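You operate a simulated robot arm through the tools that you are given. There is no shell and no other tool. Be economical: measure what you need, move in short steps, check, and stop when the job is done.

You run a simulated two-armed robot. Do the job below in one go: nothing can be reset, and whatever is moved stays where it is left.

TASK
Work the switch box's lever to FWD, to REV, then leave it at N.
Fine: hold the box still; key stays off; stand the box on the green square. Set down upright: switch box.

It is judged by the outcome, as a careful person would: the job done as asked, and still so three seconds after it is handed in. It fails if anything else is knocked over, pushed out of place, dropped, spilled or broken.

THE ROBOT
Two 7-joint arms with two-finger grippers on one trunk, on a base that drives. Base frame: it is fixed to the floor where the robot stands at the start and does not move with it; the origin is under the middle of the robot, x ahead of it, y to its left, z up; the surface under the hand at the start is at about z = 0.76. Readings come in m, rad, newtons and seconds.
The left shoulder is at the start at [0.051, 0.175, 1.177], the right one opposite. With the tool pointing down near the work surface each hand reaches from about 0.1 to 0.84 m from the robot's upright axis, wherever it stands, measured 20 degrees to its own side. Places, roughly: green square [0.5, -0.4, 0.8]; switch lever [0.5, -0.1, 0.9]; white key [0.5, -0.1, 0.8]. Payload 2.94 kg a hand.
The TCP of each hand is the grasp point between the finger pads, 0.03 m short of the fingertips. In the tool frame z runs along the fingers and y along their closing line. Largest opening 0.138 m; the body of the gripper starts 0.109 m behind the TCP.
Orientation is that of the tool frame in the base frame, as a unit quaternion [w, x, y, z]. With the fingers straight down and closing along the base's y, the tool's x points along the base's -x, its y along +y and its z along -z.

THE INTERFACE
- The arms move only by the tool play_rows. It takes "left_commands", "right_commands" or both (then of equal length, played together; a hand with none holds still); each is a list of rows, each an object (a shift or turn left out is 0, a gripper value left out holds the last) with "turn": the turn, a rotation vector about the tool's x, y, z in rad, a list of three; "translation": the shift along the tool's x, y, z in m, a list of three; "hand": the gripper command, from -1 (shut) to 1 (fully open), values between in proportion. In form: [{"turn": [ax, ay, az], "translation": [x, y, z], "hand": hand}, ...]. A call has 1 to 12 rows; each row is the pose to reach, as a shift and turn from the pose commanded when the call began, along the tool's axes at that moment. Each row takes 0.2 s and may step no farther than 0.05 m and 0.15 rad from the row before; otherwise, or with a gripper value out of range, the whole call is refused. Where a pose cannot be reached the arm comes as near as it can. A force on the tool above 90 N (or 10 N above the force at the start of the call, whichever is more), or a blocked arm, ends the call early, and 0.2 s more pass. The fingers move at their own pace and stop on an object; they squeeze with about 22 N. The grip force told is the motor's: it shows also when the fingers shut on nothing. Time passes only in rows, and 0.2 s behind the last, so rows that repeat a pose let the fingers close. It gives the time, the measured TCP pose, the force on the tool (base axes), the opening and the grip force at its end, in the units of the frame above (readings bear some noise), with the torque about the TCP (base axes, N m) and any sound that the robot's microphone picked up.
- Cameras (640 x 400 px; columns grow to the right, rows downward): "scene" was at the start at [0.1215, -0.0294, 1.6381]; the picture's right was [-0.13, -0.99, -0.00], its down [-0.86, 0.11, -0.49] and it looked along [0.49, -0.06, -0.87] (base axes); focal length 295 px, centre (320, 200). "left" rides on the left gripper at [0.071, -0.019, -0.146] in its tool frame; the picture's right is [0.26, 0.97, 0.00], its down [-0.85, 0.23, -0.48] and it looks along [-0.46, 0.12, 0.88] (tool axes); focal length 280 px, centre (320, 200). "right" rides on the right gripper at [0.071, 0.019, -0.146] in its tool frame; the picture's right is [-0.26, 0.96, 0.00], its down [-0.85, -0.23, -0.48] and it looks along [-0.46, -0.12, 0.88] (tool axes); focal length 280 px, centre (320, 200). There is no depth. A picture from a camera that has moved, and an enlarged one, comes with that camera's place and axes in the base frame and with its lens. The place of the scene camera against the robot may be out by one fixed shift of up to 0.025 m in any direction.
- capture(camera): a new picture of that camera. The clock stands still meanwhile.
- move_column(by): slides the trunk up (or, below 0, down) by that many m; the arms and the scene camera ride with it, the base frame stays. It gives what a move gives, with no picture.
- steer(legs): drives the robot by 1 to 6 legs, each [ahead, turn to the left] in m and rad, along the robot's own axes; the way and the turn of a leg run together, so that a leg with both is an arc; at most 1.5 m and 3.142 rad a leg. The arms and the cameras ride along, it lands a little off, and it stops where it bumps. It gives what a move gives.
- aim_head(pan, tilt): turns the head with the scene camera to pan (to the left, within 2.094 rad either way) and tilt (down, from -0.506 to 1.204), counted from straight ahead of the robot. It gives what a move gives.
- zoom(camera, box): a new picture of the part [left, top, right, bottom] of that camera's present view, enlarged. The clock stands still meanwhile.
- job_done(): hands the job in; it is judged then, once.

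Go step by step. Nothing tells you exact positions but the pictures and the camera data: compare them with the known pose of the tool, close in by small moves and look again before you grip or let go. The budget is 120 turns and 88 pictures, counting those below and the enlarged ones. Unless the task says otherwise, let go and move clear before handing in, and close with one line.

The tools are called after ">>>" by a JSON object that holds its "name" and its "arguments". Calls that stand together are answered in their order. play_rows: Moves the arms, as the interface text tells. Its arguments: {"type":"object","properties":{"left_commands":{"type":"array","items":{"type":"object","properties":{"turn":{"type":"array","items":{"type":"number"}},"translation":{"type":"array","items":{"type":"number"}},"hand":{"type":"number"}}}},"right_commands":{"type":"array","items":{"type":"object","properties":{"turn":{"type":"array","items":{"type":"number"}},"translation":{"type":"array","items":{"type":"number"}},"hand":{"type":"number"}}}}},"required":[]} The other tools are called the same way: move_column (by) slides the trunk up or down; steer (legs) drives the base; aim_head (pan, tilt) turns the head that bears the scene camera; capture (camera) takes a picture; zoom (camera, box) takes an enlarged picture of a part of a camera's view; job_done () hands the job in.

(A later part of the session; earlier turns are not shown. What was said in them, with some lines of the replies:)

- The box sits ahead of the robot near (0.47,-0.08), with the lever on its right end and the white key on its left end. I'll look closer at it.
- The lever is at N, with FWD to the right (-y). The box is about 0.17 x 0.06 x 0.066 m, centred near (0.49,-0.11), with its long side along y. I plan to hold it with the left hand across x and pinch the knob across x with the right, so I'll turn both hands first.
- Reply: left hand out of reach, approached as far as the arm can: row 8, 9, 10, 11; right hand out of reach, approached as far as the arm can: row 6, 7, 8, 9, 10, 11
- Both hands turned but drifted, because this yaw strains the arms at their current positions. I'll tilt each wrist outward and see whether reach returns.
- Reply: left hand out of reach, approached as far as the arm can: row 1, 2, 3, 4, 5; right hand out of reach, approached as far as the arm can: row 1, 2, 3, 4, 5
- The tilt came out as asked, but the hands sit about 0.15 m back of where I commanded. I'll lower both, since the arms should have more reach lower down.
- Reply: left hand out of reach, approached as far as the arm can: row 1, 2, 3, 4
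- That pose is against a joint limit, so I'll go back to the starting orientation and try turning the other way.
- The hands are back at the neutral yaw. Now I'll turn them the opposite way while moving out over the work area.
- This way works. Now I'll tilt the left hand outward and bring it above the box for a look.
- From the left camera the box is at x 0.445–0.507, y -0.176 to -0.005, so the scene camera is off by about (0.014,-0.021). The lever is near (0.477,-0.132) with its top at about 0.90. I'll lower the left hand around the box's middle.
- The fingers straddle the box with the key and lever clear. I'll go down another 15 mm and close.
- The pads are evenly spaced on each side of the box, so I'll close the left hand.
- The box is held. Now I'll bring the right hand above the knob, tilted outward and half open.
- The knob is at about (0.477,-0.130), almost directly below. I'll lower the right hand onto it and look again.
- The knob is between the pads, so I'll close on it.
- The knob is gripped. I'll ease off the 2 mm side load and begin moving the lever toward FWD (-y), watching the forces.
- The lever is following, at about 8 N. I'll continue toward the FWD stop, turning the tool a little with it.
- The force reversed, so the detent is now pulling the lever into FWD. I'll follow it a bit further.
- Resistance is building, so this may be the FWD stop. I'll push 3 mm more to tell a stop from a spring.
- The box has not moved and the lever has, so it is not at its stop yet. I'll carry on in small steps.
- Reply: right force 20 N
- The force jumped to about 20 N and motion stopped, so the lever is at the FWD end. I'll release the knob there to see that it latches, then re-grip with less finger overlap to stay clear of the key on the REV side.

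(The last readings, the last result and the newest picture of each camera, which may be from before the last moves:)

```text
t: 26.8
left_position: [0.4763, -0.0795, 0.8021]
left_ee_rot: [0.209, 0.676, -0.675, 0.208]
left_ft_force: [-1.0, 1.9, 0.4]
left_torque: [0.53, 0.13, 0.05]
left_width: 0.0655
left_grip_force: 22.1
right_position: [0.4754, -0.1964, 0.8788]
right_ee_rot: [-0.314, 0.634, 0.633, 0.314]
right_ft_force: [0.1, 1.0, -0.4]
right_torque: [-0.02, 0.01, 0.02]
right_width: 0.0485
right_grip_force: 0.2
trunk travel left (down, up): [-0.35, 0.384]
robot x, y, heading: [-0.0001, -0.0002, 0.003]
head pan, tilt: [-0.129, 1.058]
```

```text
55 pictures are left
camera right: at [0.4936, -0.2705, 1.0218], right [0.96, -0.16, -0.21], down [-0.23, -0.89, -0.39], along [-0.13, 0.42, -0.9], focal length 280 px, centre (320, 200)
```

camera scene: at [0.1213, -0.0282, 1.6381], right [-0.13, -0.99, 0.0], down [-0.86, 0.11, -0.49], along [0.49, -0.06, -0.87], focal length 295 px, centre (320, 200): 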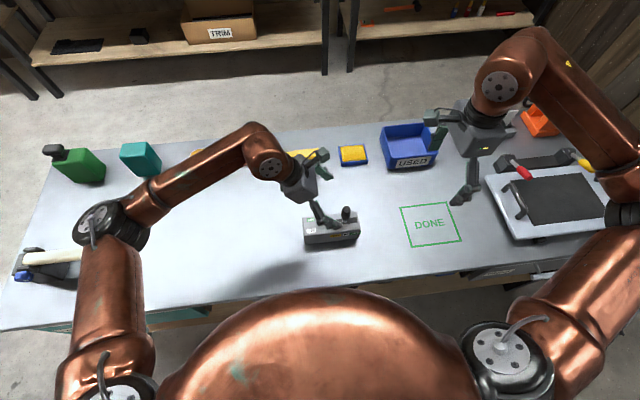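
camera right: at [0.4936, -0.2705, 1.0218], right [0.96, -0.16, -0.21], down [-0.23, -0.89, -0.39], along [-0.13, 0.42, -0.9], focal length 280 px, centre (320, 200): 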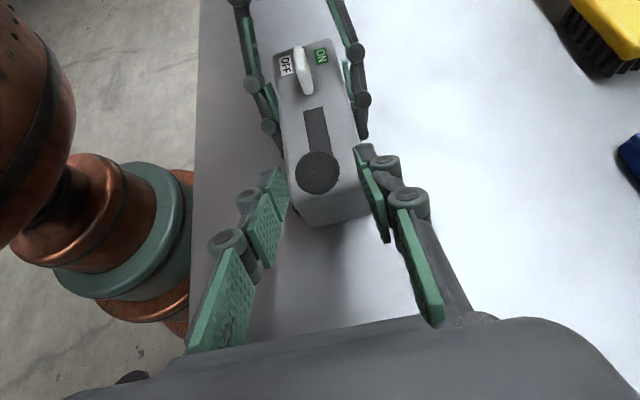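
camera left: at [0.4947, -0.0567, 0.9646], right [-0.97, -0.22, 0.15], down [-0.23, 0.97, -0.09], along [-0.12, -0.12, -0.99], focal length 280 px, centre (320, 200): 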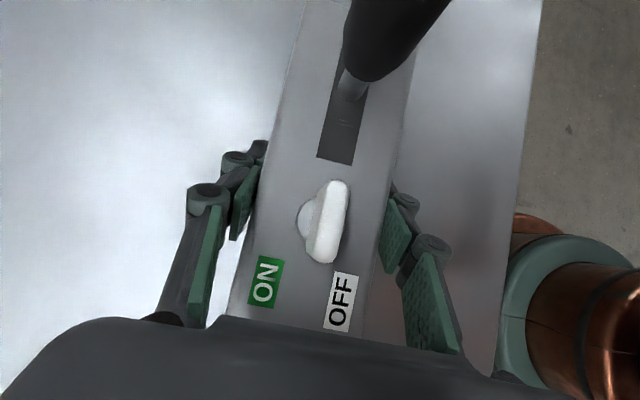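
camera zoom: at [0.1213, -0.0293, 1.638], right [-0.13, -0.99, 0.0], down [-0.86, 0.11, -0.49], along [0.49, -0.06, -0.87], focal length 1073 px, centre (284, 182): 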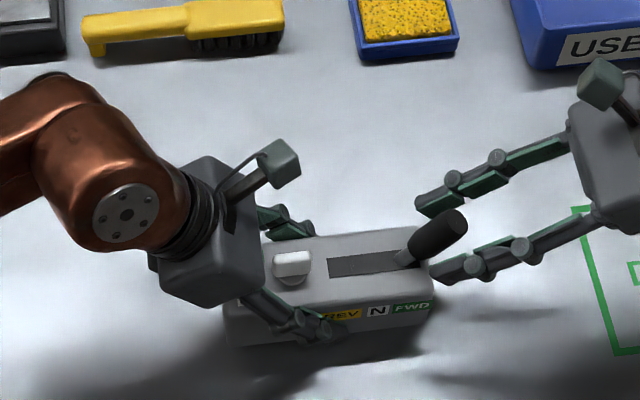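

The lever stays at FWD when released, so FWD is done. I'll grip with less finger overlap and bring it back along its arc to N.

>>> {"name": "play_rows", "arguments": {"right_commands": [{"hand": -1}, {"hand": -1}, {"hand": -1}, {"translation": [0.014, 0, 0.0065], "turn": [0, -0.1, 0]}, {"translation": [0.0281, 0, 0.0134], "turn": [0, -0.21, 0]}, {"translation": [0.041, 0, 0.023], "turn": [0, -0.32, 0]}, {"translation": [0.0517, 0, 0.0346], "turn": [0, -0.42, 0]}, {"translation": [0.0517, 0, 0.0346], "turn": [0, -0.42, 0]}]}}

>>> {"name": "zoom", "arguments": {"camera": "scene", "box": [260, 150, 400, 260]}}

```text
t: 28.6
left_position: [0.4761, -0.0811, 0.804]
left_ee_rot: [-0.208, -0.676, 0.676, -0.208]
left_ft_force: [-0.6, 8.7, -3.2]
left_torque: [0.15, -0.08, -0.02]
left_width: 0.0653
left_grip_force: 22.2
right_position: [0.4761, -0.1388, 0.8993]
right_ee_rot: [-0.174, 0.686, 0.685, 0.175]
right_ft_force: [1.0, -9.1, 3.2]
right_torque: [-0.74, -0.05, -0.07]
right_width: 0.0269
right_grip_force: 21.6
trunk travel left (down, up): [-0.35, 0.384]
robot x, y, heading: [-0.0034, 0.0021, 0.001]
head pan, tilt: [-0.129, 1.058]
```

```text
3.64 times, centred on (330, 205) of scene
camera zoom: at [0.1216, -0.0301, 1.638], right [-0.13, -0.99, 0.0], down [-0.86, 0.11, -0.49], along [0.49, -0.06, -0.87], focal length 1073 px, centre (284, 182)
```

zoom: 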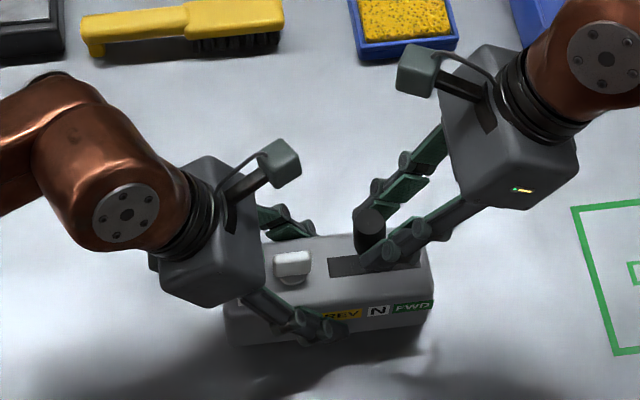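

Lever is about at N. I'll go halfway to REV and check the clearance between the hands.

>>> {"name": "play_rows", "arguments": {"right_commands": [{"translation": [0.0064, 0, 0.0041]}, {"translation": [0.0127, 0, 0.0082]}, {"translation": [0.018, 0, 0.013]}, {"translation": [0.0234, 0, 0.0175]}, {"translation": [0.0234, 0, 0.0175]}]}}

>>> {"name": "zoom", "arguments": {"camera": "scene", "box": [260, 150, 400, 260]}}

>>> {"name": "capture", "arguments": {"camera": "left"}}

>>> {"name": "capture", "arguments": {"camera": "right"}}

```text
t: 29.8
left_position: [0.4765, -0.0803, 0.8051]
left_ee_rot: [0.209, 0.676, -0.675, 0.21]
left_ft_force: [-1.2, 11.6, 5.9]
left_torque: [-0.25, -0.02, -0.06]
left_width: 0.0655
left_grip_force: 21.9
right_position: [0.4759, -0.1088, 0.895]
right_ee_rot: [-0.175, 0.685, 0.685, 0.175]
right_ft_force: [2.0, -10.8, -4.0]
right_torque: [-0.91, -0.16, 0.02]
right_width: 0.0271
right_grip_force: 22.5
trunk travel left (down, up): [-0.35, 0.384]
robot x, y, heading: [0.0001, 0.0033, -0.001]
head pan, tilt: [-0.129, 1.058]
```

```text
3.64 times, centred on (330, 205) of scene
camera zoom: at [0.1218, -0.0294, 1.638], right [-0.13, -0.99, 0.0], down [-0.86, 0.11, -0.49], along [0.49, -0.06, -0.87], focal length 1073 px, centre (284, 182)
```

zoom: 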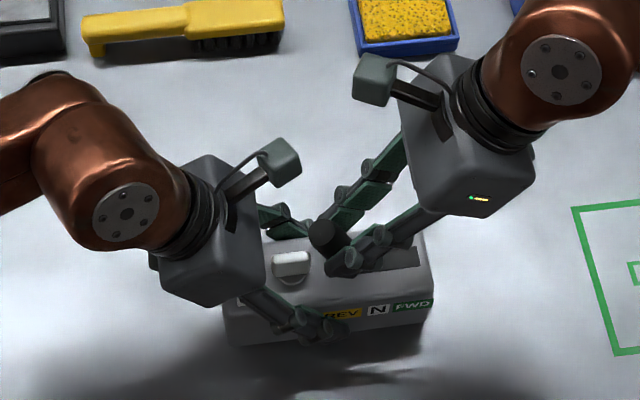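

```text
52 pictures are left
camera left: at [0.4948, -0.057, 0.965], right [-0.97, -0.22, 0.15], down [-0.23, 0.97, -0.09], along [-0.12, -0.12, -0.98], focal length 280 px, centre (320, 200)
```

left: 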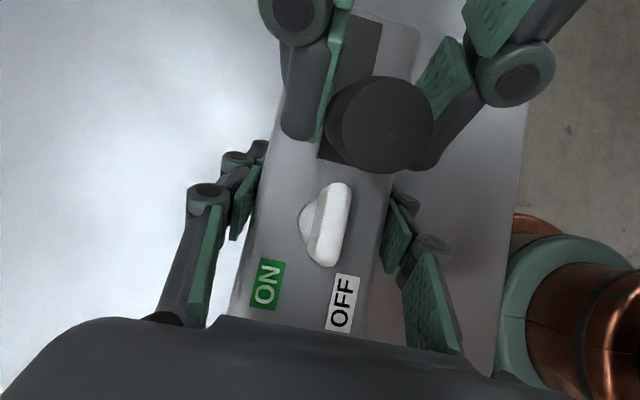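

```text
51 pictures are left
camera right: at [0.494, -0.1173, 1.0548], right [0.96, -0.23, -0.13], down [-0.23, -0.97, 0.01], along [-0.13, 0.02, -0.99], focal length 280 px, centre (320, 200)
```

right: 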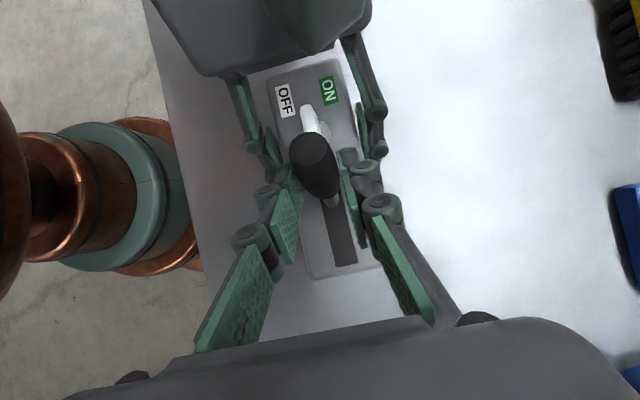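

Clear so far. I'll continue to the REV end in small steps.

>>> {"name": "play_rows", "arguments": {"right_commands": [{"translation": [0.0045, 0, 0.0055]}, {"translation": [0.009, 0, 0.011]}, {"translation": [0.0125, 0, 0.0165]}, {"translation": [0.0125, 0, 0.0165]}]}}

>>> {"name": "zoom", "arguments": {"camera": "scene", "box": [260, 150, 400, 260]}}

>>> {"name": "capture", "arguments": {"camera": "left"}}

```text
t: 30.8
left_position: [0.4762, -0.0792, 0.8031]
left_ee_rot: [0.208, 0.676, -0.676, 0.208]
left_ft_force: [0.6, 14.3, -3.9]
left_torque: [0.75, -0.03, 0.0]
left_width: 0.0657
left_grip_force: 21.7
right_position: [0.4752, -0.0883, 0.8896]
right_ee_rot: [-0.176, 0.685, 0.684, 0.178]
right_ft_force: [2.2, -16.6, 25.2]
right_torque: [0.0, -0.03, -0.04]
right_width: 0.0266
right_grip_force: 21.7
trunk travel left (down, up): [-0.35, 0.384]
robot x, y, heading: [0.0032, 0.0011, 0.001]
head pan, tilt: [-0.129, 1.058]
```

```text
3.64 times, centred on (330, 205) of scene
camera zoom: at [0.1201, -0.0296, 1.6383], right [-0.13, -0.99, 0.0], down [-0.86, 0.11, -0.49], along [0.49, -0.06, -0.87], focal length 1073 px, centre (284, 182)
```

zoom: 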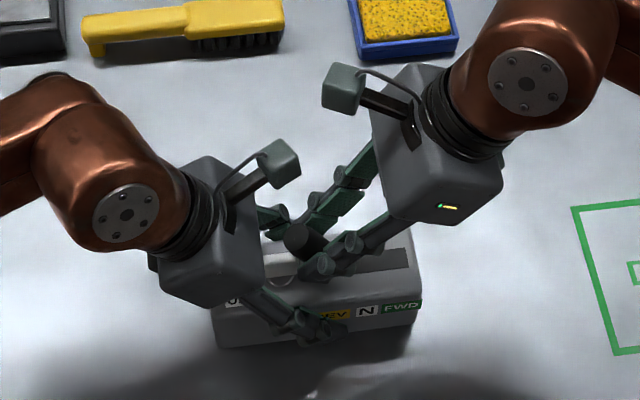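

```text
49 pictures are left
camera left: at [0.4939, -0.0565, 0.9638], right [-0.96, -0.22, 0.15], down [-0.23, 0.97, -0.08], along [-0.12, -0.11, -0.99], focal length 280 px, centre (320, 200)
```

left: 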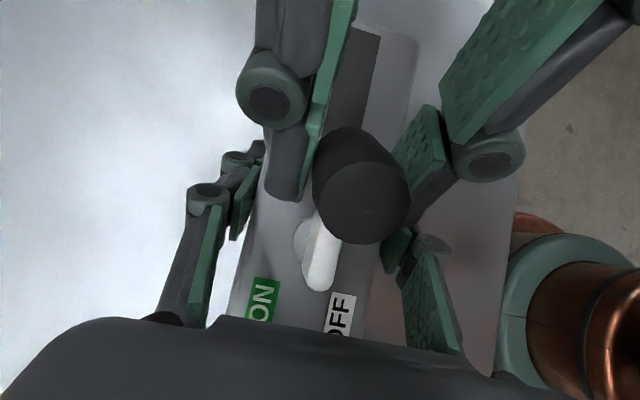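

Force rose sharply and the box crept a few millimetres in the left grip. I'll back off, release the knob and check where the lever sits.

>>> {"name": "play_rows", "arguments": {"right_commands": [{"translation": [-0.002, 0, -0.004]}, {"translation": [-0.002, 0, -0.004], "hand": -0.4}, {"translation": [-0.002, 0, -0.004], "hand": -0.3}, {"translation": [-0.012, 0, -0.022], "hand": -0.3}]}}

>>> {"name": "zoom", "arguments": {"camera": "scene", "box": [260, 150, 400, 260]}}

>>> {"name": "capture", "arguments": {"camera": "left"}}

>>> {"name": "capture", "arguments": {"camera": "right"}}

```text
t: 31.8
left_position: [0.4749, -0.0829, 0.8046]
left_ee_rot: [-0.209, -0.675, 0.676, -0.209]
left_ft_force: [0.4, -0.9, -3.5]
left_torque: [-0.04, -0.03, -0.01]
left_width: 0.0658
left_grip_force: 22.0
right_position: [0.4756, -0.1114, 0.9]
right_ee_rot: [-0.175, 0.685, 0.685, 0.175]
right_ft_force: [0.2, 0.7, -0.2]
right_torque: [0.02, -0.04, -0.01]
right_width: 0.0483
right_grip_force: 0.1
trunk travel left (down, up): [-0.35, 0.384]
robot x, y, heading: [0.0016, -0.0015, -0.002]
head pan, tilt: [-0.129, 1.058]
```

```text
3.64 times, centred on (330, 205) of scene
camera zoom: at [0.1212, -0.0299, 1.6381], right [-0.13, -0.99, 0.0], down [-0.86, 0.11, -0.49], along [0.49, -0.06, -0.87], focal length 1073 px, centre (284, 182)
```

zoom: 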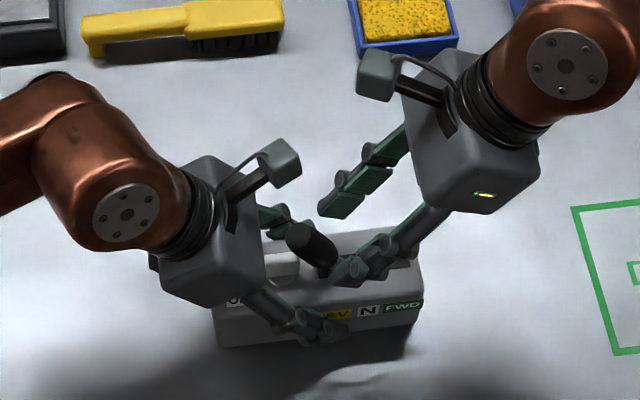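

```text
47 pictures are left
camera left: at [0.4942, -0.0573, 0.9645], right [-0.97, -0.22, 0.15], down [-0.23, 0.97, -0.09], along [-0.12, -0.12, -0.99], focal length 280 px, centre (320, 200)
```

left: 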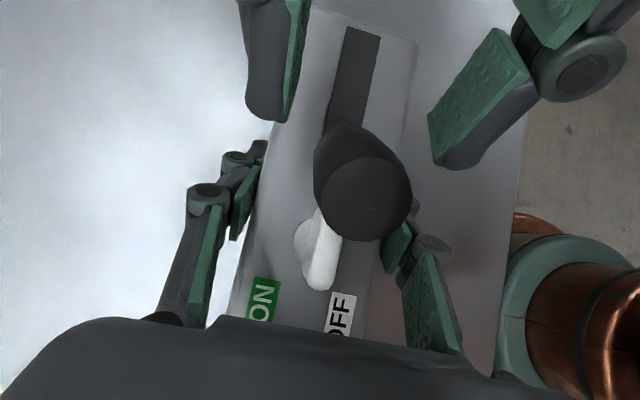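

```text
46 pictures are left
camera right: at [0.4935, -0.1199, 1.0603], right [0.96, -0.23, -0.13], down [-0.23, -0.97, 0.01], along [-0.12, 0.02, -0.99], focal length 280 px, centre (320, 200)
```

right: 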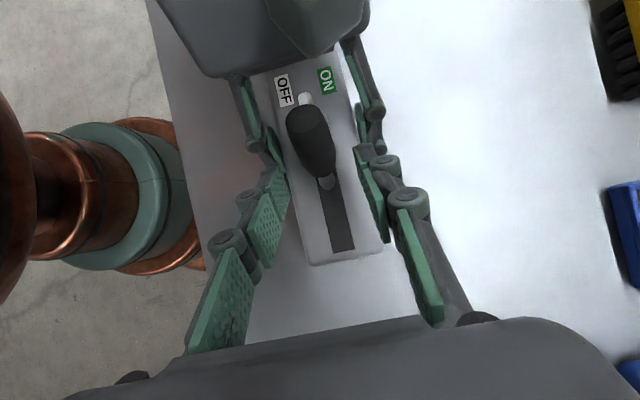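

The lever holds at REV: its stem is about as far from that slot end as it was from the other end at FWD. I'll re-grip the knob and bring it to N, turning the tool with it to spare the box.

>>> {"name": "play_rows", "arguments": {"right_commands": [{"translation": [0.01, 0, 0.018]}, {"translation": [0.01, 0, 0.018], "hand": -1}, {"translation": [0.01, 0, 0.018], "hand": -1}, {"translation": [0.01, 0, 0.018], "hand": -1}, {"translation": [0.0075, 0, 0.014], "turn": [0, 0.075, 0]}, {"translation": [0.005, 0, 0.0101], "turn": [0, 0.15, 0]}, {"translation": [-0.004, 0, 0.005], "turn": [0, 0.2, 0]}, {"translation": [-0.012, 0, -0.0005], "turn": [0, 0.25, 0]}, {"translation": [-0.0204, 0, -0.007], "turn": [0, 0.3, 0]}, {"translation": [-0.0204, 0, -0.007], "turn": [0, 0.3, 0]}]}}

>>> {"name": "zoom", "arguments": {"camera": "scene", "box": [260, 150, 400, 260]}}

>>> {"name": "capture", "arguments": {"camera": "left"}}

```text
t: 34.0
left_position: [0.4756, -0.0823, 0.804]
left_ee_rot: [-0.21, -0.675, 0.676, -0.209]
left_ft_force: [-3.8, -7.4, 5.4]
left_torque: [-0.43, -0.21, -0.17]
left_width: 0.0656
left_grip_force: 21.7
right_position: [0.4757, -0.1333, 0.8963]
right_ee_rot: [-0.276, 0.652, 0.651, 0.275]
right_ft_force: [3.2, 6.7, -8.9]
right_torque: [0.62, -0.13, -0.01]
right_width: 0.0273
right_grip_force: 21.8
trunk travel left (down, up): [-0.35, 0.384]
robot x, y, heading: [-0.0012, -0.0007, -0.0]
head pan, tilt: [-0.129, 1.058]
```

```text
3.64 times, centred on (330, 205) of scene
camera zoom: at [0.1219, -0.0289, 1.638], right [-0.13, -0.99, 0.0], down [-0.86, 0.11, -0.49], along [0.49, -0.06, -0.87], focal length 1073 px, centre (284, 182)
```

zoom: 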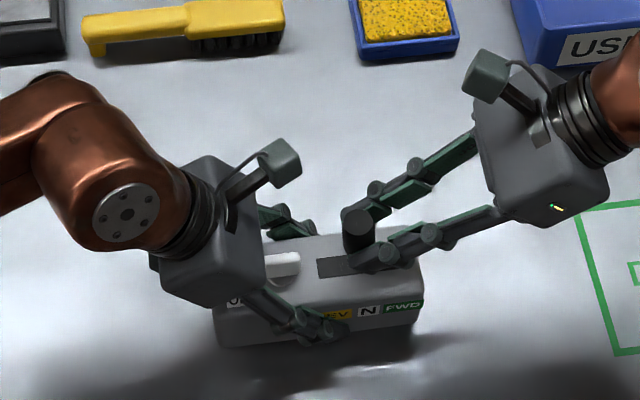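

```text
44 pictures are left
camera left: at [0.4945, -0.0568, 0.9646], right [-0.97, -0.22, 0.15], down [-0.23, 0.97, -0.09], along [-0.13, -0.12, -0.98], focal length 280 px, centre (320, 200)
```

left: 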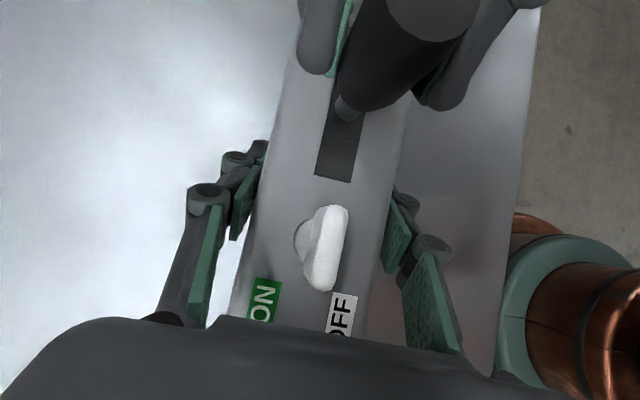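

The lever is nearly at N, still leaning slightly to REV. I'll take it about 7 mm further and release so the detent can settle it.

>>> {"name": "play_rows", "arguments": {"right_commands": [{"translation": [-0.0049, 0, -0.005]}, {"translation": [-0.0049, 0, -0.005]}, {"translation": [-0.0049, 0, -0.005], "hand": -0.4}, {"translation": [-0.0049, 0, -0.005], "hand": -0.3}, {"translation": [-0.0049, 0, -0.03], "hand": -0.3}]}}

>>> {"name": "zoom", "arguments": {"camera": "scene", "box": [260, 150, 400, 260]}}

>>> {"name": "capture", "arguments": {"camera": "left"}}

```text
t: 35.2
left_position: [0.4768, -0.0801, 0.8021]
left_ee_rot: [-0.208, -0.675, 0.676, -0.208]
left_ft_force: [-0.1, -0.2, -3.8]
left_torque: [0.04, -0.04, 0.03]
left_width: 0.0656
left_grip_force: 22.2
right_position: [0.4743, -0.1572, 0.9141]
right_ee_rot: [-0.276, 0.652, 0.65, 0.276]
right_ft_force: [-0.5, 0.5, -1.0]
right_torque: [0.01, -0.02, 0.01]
right_width: 0.0483
right_grip_force: 0.0
trunk travel left (down, up): [-0.35, 0.384]
robot x, y, heading: [-0.004, -0.0003, 0.003]
head pan, tilt: [-0.129, 1.058]
```

```text
3.64 times, centred on (330, 205) of scene
camera zoom: at [0.1213, -0.0298, 1.6381], right [-0.13, -0.99, 0.0], down [-0.86, 0.11, -0.49], along [0.49, -0.06, -0.87], focal length 1073 px, centre (284, 182)
```

zoom: 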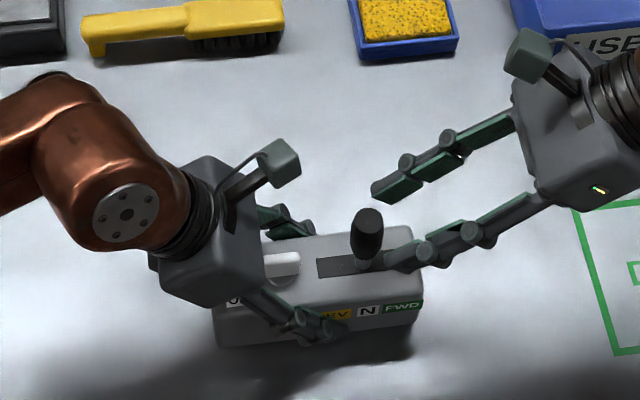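

```text
42 pictures are left
camera left: at [0.4944, -0.0569, 0.9641], right [-0.96, -0.22, 0.15], down [-0.23, 0.97, -0.09], along [-0.13, -0.12, -0.99], focal length 280 px, centre (320, 200)
```

left: 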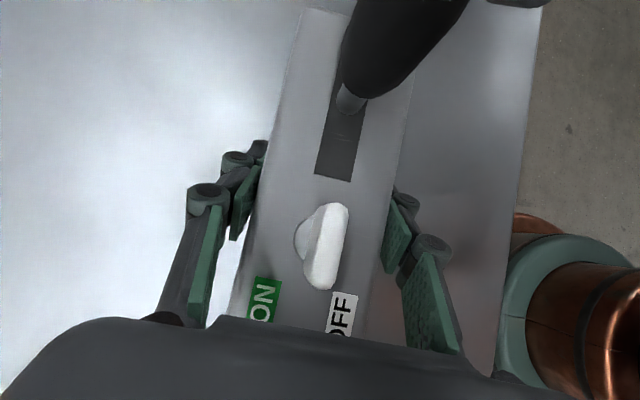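

The lever stands upright over N, so the lever work is done. I'll take the right hand up and out to the right to clear the way for carrying the box.

>>> {"name": "play_rows", "arguments": {"right_commands": [{"translation": [-0.004, 0, -0.045], "hand": -0.3}, {"translation": [-0.014, -0.01, -0.09]}, {"translation": [-0.03, -0.02, -0.135], "turn": [0, -0.1, 0]}, {"translation": [-0.045, -0.03, -0.18], "turn": [0, -0.2, 0]}, {"translation": [-0.06, -0.04, -0.225], "turn": [0, -0.3, 0]}, {"translation": [-0.075, -0.05, -0.27], "turn": [0, -0.4, 0]}, {"translation": [-0.09, -0.06, -0.31], "turn": [0, -0.5, 0]}, {"translation": [-0.105, -0.07, -0.35], "turn": [0, -0.6, 0]}, {"translation": [-0.12, -0.08, -0.39], "turn": [0, -0.7, 0]}, {"translation": [-0.129, -0.09, -0.419], "turn": [0, -0.8, 0]}, {"translation": [-0.129, -0.09, -0.419], "turn": [0, -0.8, 0]}]}}

>>> {"name": "capture", "arguments": {"camera": "scene"}}

>>> {"name": "zoom", "arguments": {"camera": "scene", "box": [260, 150, 400, 260]}}

```text
t: 37.6
left_position: [0.476, -0.0805, 0.8028]
left_ee_rot: [-0.209, -0.675, 0.676, -0.208]
left_ft_force: [-0.4, -0.7, -3.3]
left_torque: [0.04, 0.01, -0.03]
left_width: 0.0655
left_grip_force: 22.3
right_position: [0.3844, -0.5502, 1.1114]
right_ee_rot: [0.0, 0.708, 0.707, -0.001]
right_ft_force: [0.7, -0.3, 0.2]
right_torque: [-0.03, -0.01, -0.02]
right_width: 0.0483
right_grip_force: 0.1
trunk travel left (down, up): [-0.35, 0.384]
robot x, y, heading: [-0.001, -0.0002, -0.006]
head pan, tilt: [-0.129, 1.058]
```

```text
41 pictures are left
camera scene: at [0.1221, -0.0299, 1.638], right [-0.13, -0.99, 0.0], down [-0.86, 0.11, -0.49], along [0.49, -0.06, -0.87], focal length 295 px, centre (320, 200)
```

scene: 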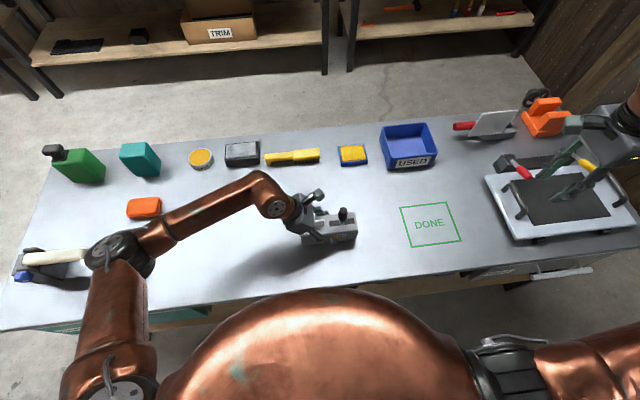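

```text
3.64 times, centred on (330, 205) of scene
camera zoom: at [0.1221, -0.0299, 1.638], right [-0.13, -0.99, 0.0], down [-0.86, 0.11, -0.49], along [0.49, -0.06, -0.87], focal length 1073 px, centre (284, 182)
```

zoom: 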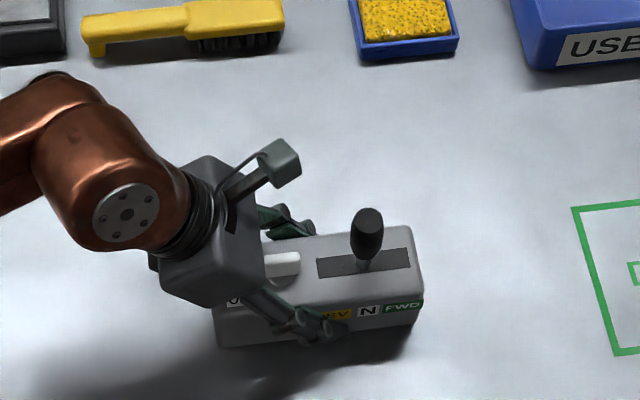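

Lever is upright at N. I'll lift the box straight up by 4 cm and check that it hangs level.

>>> {"name": "play_rows", "arguments": {"left_commands": [{"translation": [0.0056, 0, -0.0083]}, {"translation": [0.0113, 0, -0.0165]}, {"translation": [0.017, 0, -0.0248]}, {"translation": [0.0226, 0, -0.033]}, {"translation": [0.0226, 0, -0.033]}]}}

>>> {"name": "zoom", "arguments": {"camera": "scene", "box": [260, 150, 400, 260]}}

>>> {"name": "capture", "arguments": {"camera": "left"}}

```text
t: 38.8
left_position: [0.475, -0.0812, 0.844]
left_ee_rot: [-0.21, -0.675, 0.676, -0.209]
left_ft_force: [0.4, 0.6, -3.9]
left_torque: [-0.03, 0.01, -0.02]
left_width: 0.0654
left_grip_force: 21.8
right_position: [0.3849, -0.5479, 1.1123]
right_ee_rot: [0.0, 0.707, 0.707, 0.0]
right_ft_force: [0.7, 0.2, 0.0]
right_torque: [0.01, 0.0, 0.04]
right_width: 0.0486
right_grip_force: 0.1
trunk travel left (down, up): [-0.35, 0.384]
robot x, y, heading: [0.0012, 0.0006, -0.004]
head pan, tilt: [-0.129, 1.058]
```

```text
3.64 times, centred on (330, 205) of scene
camera zoom: at [0.1218, -0.0295, 1.638], right [-0.13, -0.99, 0.0], down [-0.86, 0.11, -0.49], along [0.49, -0.06, -0.87], focal length 1073 px, centre (284, 182)
```

zoom: 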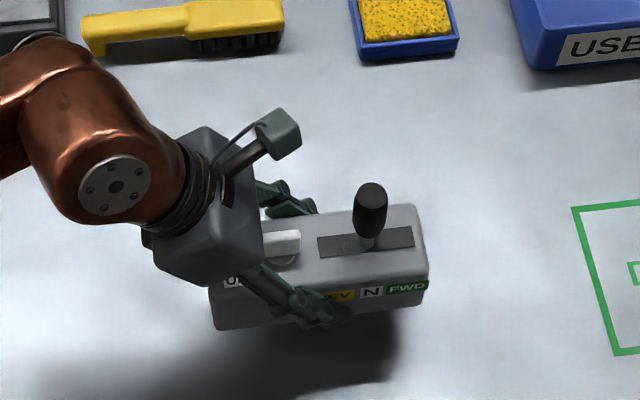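

```text
38 pictures are left
camera left: at [0.4941, -0.0565, 1.0046], right [-0.96, -0.22, 0.15], down [-0.23, 0.97, -0.09], along [-0.13, -0.12, -0.99], focal length 280 px, centre (320, 200)
```

left: 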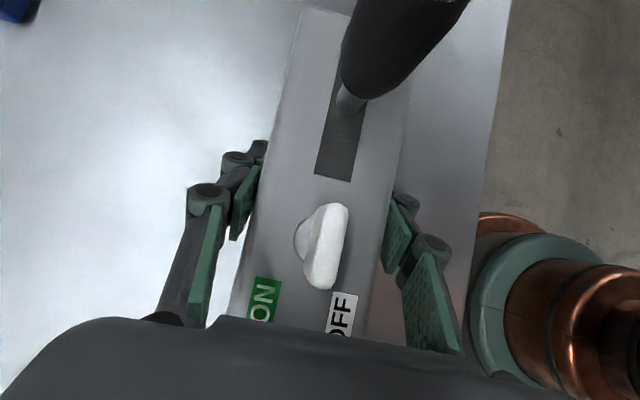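

The box is firmly held and level. I'll carry it over toward the green square.

>>> {"name": "play_rows", "arguments": {"left_commands": [{"translation": [0.0124, 0, 0.0085]}, {"translation": [0.033, 0, 0.0226]}, {"translation": [0.0578, 0, 0.0396]}, {"translation": [0.0825, 0.002, 0.0565]}, {"translation": [0.1073, 0.003, 0.0735]}, {"translation": [0.132, 0.004, 0.0904]}, {"translation": [0.1568, 0.005, 0.1074]}, {"translation": [0.1815, 0.006, 0.1243]}, {"translation": [0.2063, 0.007, 0.1413]}, {"translation": [0.227, 0.008, 0.1554]}, {"translation": [0.2434, 0.009, 0.1667]}, {"translation": [0.2475, 0.009, 0.1695]}]}}

>>> {"name": "capture", "arguments": {"camera": "scene"}}

>>> {"name": "capture", "arguments": {"camera": "left"}}

```text
t: 41.4
left_position: [0.4671, -0.3807, 0.8441]
left_ee_rot: [-0.208, -0.676, 0.676, -0.208]
left_ft_force: [0.1, 0.8, -3.3]
left_torque: [-0.01, -0.03, 0.01]
left_width: 0.0656
left_grip_force: 22.0
right_position: [0.3849, -0.5494, 1.1126]
right_ee_rot: [-0.001, 0.707, 0.707, 0.001]
right_ft_force: [0.1, -0.1, 0.5]
right_torque: [0.0, -0.02, 0.0]
right_width: 0.048
right_grip_force: 0.1
trunk travel left (down, up): [-0.35, 0.384]
robot x, y, heading: [0.0003, 0.0009, -0.004]
head pan, tilt: [-0.129, 1.058]
```

```text
37 pictures are left
camera scene: at [0.122, -0.0305, 1.638], right [-0.13, -0.99, 0.0], down [-0.86, 0.11, -0.49], along [0.49, -0.06, -0.87], focal length 295 px, centre (320, 200)
```

scene: 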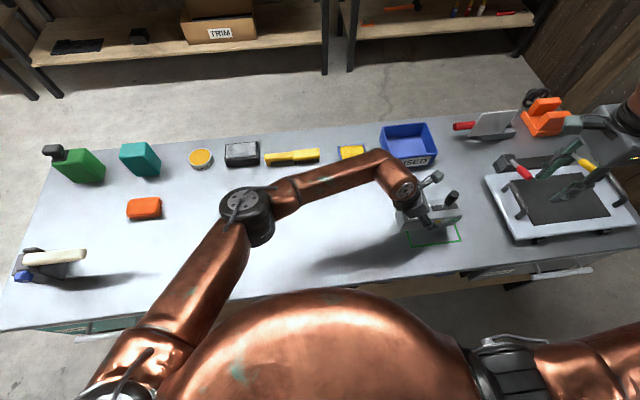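

```text
36 pictures are left
camera left: at [0.4858, -0.3575, 1.0039], right [-0.96, -0.22, 0.15], down [-0.23, 0.97, -0.09], along [-0.13, -0.12, -0.99], focal length 280 px, centre (320, 200)
```

left: 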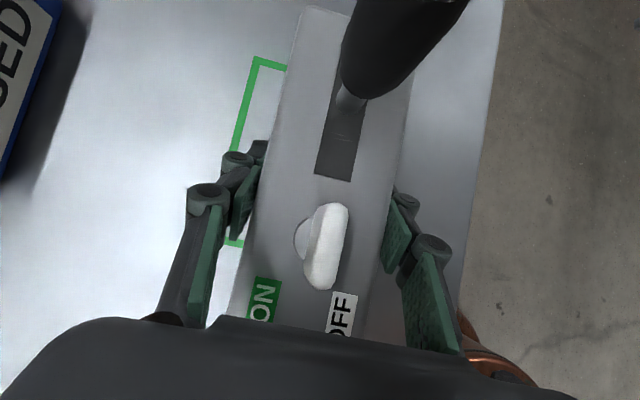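

>>> {"name": "capture", "arguments": {"camera": "right"}}

>>> {"name": "zoom", "arguments": {"camera": "scene", "box": [380, 160, 500, 260]}}

```text
35 pictures are left
camera right: at [0.4033, -0.4788, 1.2566], right [0.96, -0.26, 0.0], down [-0.23, -0.85, 0.48], along [-0.13, -0.46, -0.88], focal length 280 px, centre (320, 200)
```

right: 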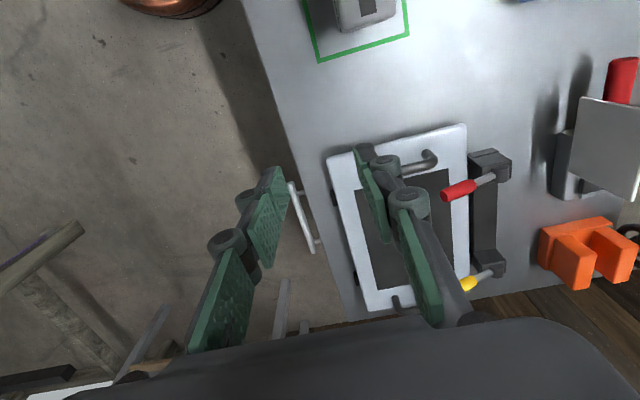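

```text
4.00 times, centred on (440, 210) of scene
camera zoom: at [0.122, -0.0305, 1.638], right [-0.13, -0.99, 0.0], down [-0.86, 0.11, -0.49], along [0.49, -0.06, -0.87], focal length 1181 px, centre (-160, 160)
```

zoom: 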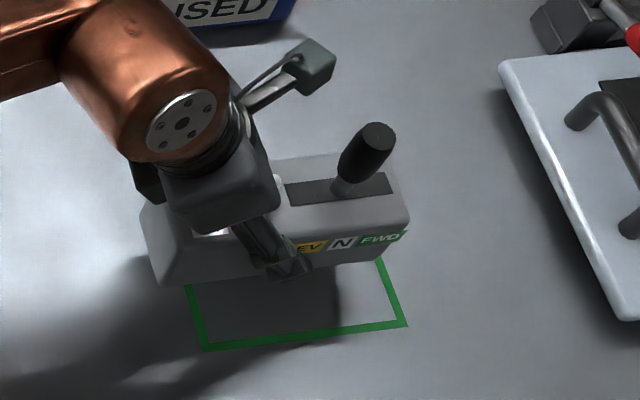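

The square spans about x 0.394–0.537 and y -0.498 to -0.333, so its centre is near (0.466,-0.415). I'll shift over it and lower to just above the table.

>>> {"name": "play_rows", "arguments": {"left_commands": [{"translation": [0.0132, 0.001, 0.009]}, {"translation": [0.0264, 0.0016, 0.0181]}, {"translation": [0.0264, 0.0016, 0.0181]}, {"translation": [0.0179, 0.0016, 0.0305]}, {"translation": [0.0095, 0.0016, 0.0428]}, {"translation": [0.0061, 0.0016, 0.0478]}, {"translation": [0.0061, 0.0016, 0.0478]}]}}

>>> {"name": "zoom", "arguments": {"camera": "scene", "box": [380, 160, 500, 260]}}

>>> {"name": "capture", "arguments": {"camera": "right"}}

```text
t: 43.0
left_position: [0.4658, -0.413, 0.8083]
left_ee_rot: [-0.208, -0.675, 0.676, -0.208]
left_ft_force: [0.3, -0.3, -3.6]
left_torque: [0.01, 0.02, 0.0]
left_width: 0.0655
left_grip_force: 21.9
right_position: [0.3853, -0.5498, 1.1118]
right_ee_rot: [0.0, 0.708, 0.706, 0.0]
right_ft_force: [-0.7, 0.3, -0.1]
right_torque: [-0.03, -0.04, 0.0]
right_width: 0.0484
right_grip_force: 0.1
trunk travel left (down, up): [-0.35, 0.384]
robot x, y, heading: [0.001, 0.0028, 0.003]
head pan, tilt: [-0.129, 1.058]
```

```text
4.00 times, centred on (440, 210) of scene
camera zoom: at [0.122, -0.0308, 1.638], right [-0.13, -0.99, 0.0], down [-0.86, 0.11, -0.49], along [0.49, -0.06, -0.87], focal length 1181 px, centre (-160, 160)
```

zoom: 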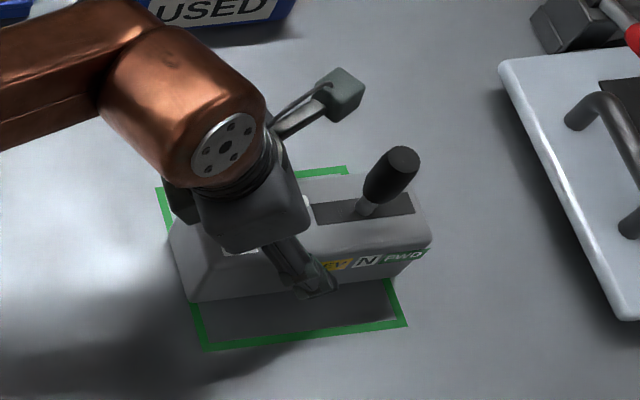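

```text
32 pictures are left
camera right: at [0.4033, -0.4791, 1.2565], right [0.96, -0.26, 0.0], down [-0.23, -0.85, 0.47], along [-0.13, -0.46, -0.88], focal length 280 px, centre (320, 200)
```

right: 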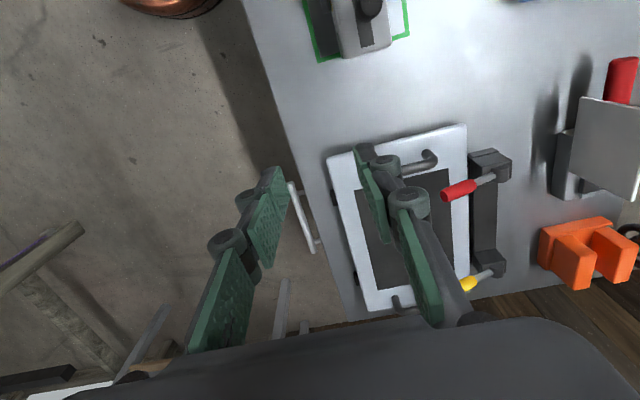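

The box is aligned over the square, overhanging slightly on the right. I'll nudge it 3 mm left and lower to contact.

>>> {"name": "play_rows", "arguments": {"left_commands": [{"translation": [-0.0025, 0, -0.0017]}, {"translation": [-0.0042, 0, 0.0008]}, {"translation": [-0.0053, 0, 0.0024]}, {"translation": [-0.0053, 0, 0.0024]}]}}

```text
t: 44.0
left_position: [0.4645, -0.4088, 0.8033]
left_ee_rot: [-0.209, -0.675, 0.676, -0.208]
left_ft_force: [0.2, -0.1, -2.2]
left_torque: [0.21, 0.06, -0.03]
left_width: 0.0652
left_grip_force: 22.3
right_position: [0.3852, -0.549, 1.1121]
right_ee_rot: [-0.001, 0.708, 0.706, 0.001]
right_ft_force: [0.5, -0.4, 0.2]
right_torque: [-0.01, 0.03, 0.0]
right_width: 0.0483
right_grip_force: 0.0
trunk travel left (down, up): [-0.35, 0.384]
robot x, y, heading: [0.003, -0.0013, 0.0]
head pan, tilt: [-0.129, 1.058]
```

Contact is starting on one edge. I'll lower one more millimetre.

>>> {"name": "play_rows", "arguments": {"left_commands": [{"translation": [-0.0006, 0, 0.0008]}, {"translation": [-0.0006, 0, 0.0008]}]}}

```text
t: 44.6
left_position: [0.4649, -0.4098, 0.8033]
left_ee_rot: [-0.21, -0.675, 0.676, -0.208]
left_ft_force: [1.3, -1.5, 3.1]
left_torque: [0.52, 0.23, 0.0]
left_width: 0.0657
left_grip_force: 22.1
right_position: [0.3843, -0.549, 1.1122]
right_ee_rot: [0.0, 0.708, 0.706, 0.0]
right_ft_force: [0.5, 0.4, -0.5]
right_torque: [-0.01, 0.0, -0.02]
right_width: 0.048
right_grip_force: 0.0
trunk travel left (down, up): [-0.35, 0.384]
robot x, y, heading: [0.0001, -0.0006, 0.0]
head pan, tilt: [-0.129, 1.058]
```

The table now carries the box. I'll open the left hand.

>>> {"name": "play_rows", "arguments": {"left_commands": [{"hand": 0.0}, {"hand": 0.2}, {"hand": 0.5}, {"hand": 0.5}]}}

>>> {"name": "capture", "arguments": {"camera": "left"}}

```text
t: 45.6
left_position: [0.4656, -0.4105, 0.8021]
left_ee_rot: [-0.209, -0.675, 0.676, -0.208]
left_ft_force: [-0.9, 1.0, 0.0]
left_torque: [0.01, -0.03, 0.0]
left_width: 0.1032
left_grip_force: 0.0
right_position: [0.3845, -0.5498, 1.1128]
right_ee_rot: [-0.001, 0.708, 0.706, 0.001]
right_ft_force: [-0.5, 0.2, -0.3]
right_torque: [0.01, 0.0, -0.04]
right_width: 0.0484
right_grip_force: 0.1
trunk travel left (down, up): [-0.35, 0.384]
robot x, y, heading: [0.0024, 0.0004, -0.002]
head pan, tilt: [-0.129, 1.058]
```

```text
31 pictures are left
camera left: at [0.4838, -0.3858, 0.9619], right [-0.96, -0.22, 0.15], down [-0.23, 0.97, -0.09], along [-0.13, -0.12, -0.99], focal length 280 px, centre (320, 200)
```

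left: 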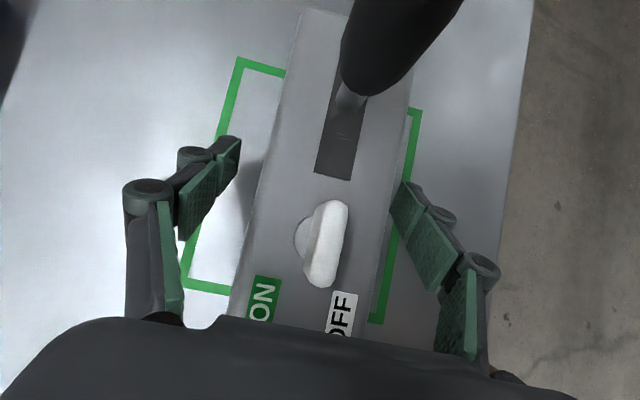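

The fingers are clear of the box. I'll back the left hand out along its own axis.

>>> {"name": "play_rows", "arguments": {"left_commands": [{"translation": [0, 0, -0.02]}, {"translation": [0, 0, -0.06]}, {"translation": [0, 0, -0.1]}, {"translation": [0, 0, -0.15]}, {"translation": [0, 0, -0.2]}, {"translation": [0, 0, -0.25]}, {"translation": [-0.03, 0, -0.29]}, {"translation": [-0.06, 0, -0.33]}, {"translation": [-0.06, 0, -0.33]}]}}

>>> {"name": "capture", "arguments": {"camera": "scene"}}

>>> {"name": "zoom", "arguments": {"camera": "scene", "box": [380, 160, 500, 260]}}

```text
t: 47.6
left_position: [0.4634, -0.1737, 1.0408]
left_ee_rot: [-0.209, -0.675, 0.676, -0.208]
left_ft_force: [-0.6, -0.4, -0.8]
left_torque: [0.04, -0.01, 0.02]
left_width: 0.1034
left_grip_force: 0.1
right_position: [0.384, -0.5504, 1.1116]
right_ee_rot: [0.0, 0.708, 0.706, 0.001]
right_ft_force: [-0.5, 0.8, -0.1]
right_torque: [0.05, 0.02, -0.01]
right_width: 0.0482
right_grip_force: 0.0
trunk travel left (down, up): [-0.35, 0.384]
robot x, y, heading: [0.0015, 0.0041, -0.0]
head pan, tilt: [-0.129, 1.058]
```

```text
30 pictures are left
camera scene: at [0.1221, -0.0317, 1.638], right [-0.13, -0.99, 0.0], down [-0.86, 0.11, -0.49], along [0.49, -0.06, -0.87], focal length 295 px, centre (320, 200)
```

scene: 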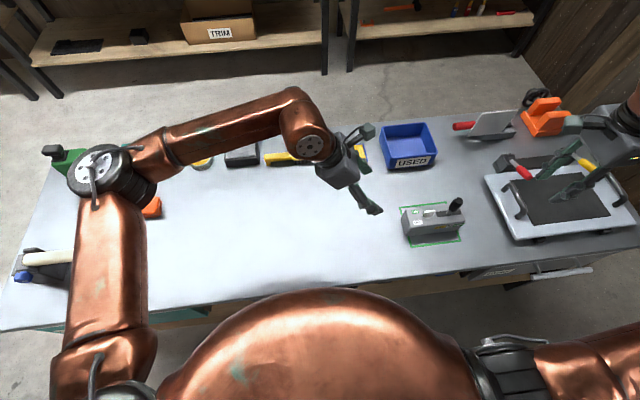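

```text
4.00 times, centred on (440, 210) of scene
camera zoom: at [0.1221, -0.0317, 1.638], right [-0.13, -0.99, 0.0], down [-0.86, 0.11, -0.49], along [0.49, -0.06, -0.87], focal length 1181 px, centre (-160, 160)
```

zoom: 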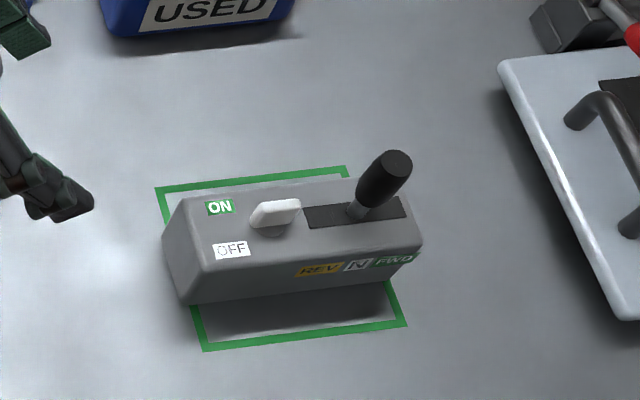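

The switch box stands upright on the green square with the lever upright in the middle of its slot at N, the key untouched at OFF, and both hands clear. Nothing else has moved, so I'm handing in.

>>> {"name": "job_done", "arguments": {}}

```text
The job is handed in.
```

I worked the lever to FWD, then to REV, and left it at N. The box now stands upright on the green square, with the key untouched at OFF. While I pushed the lever to the REV end, the box slipped a few millimetres in the left hand's grip, so it wasn't held perfectly still.
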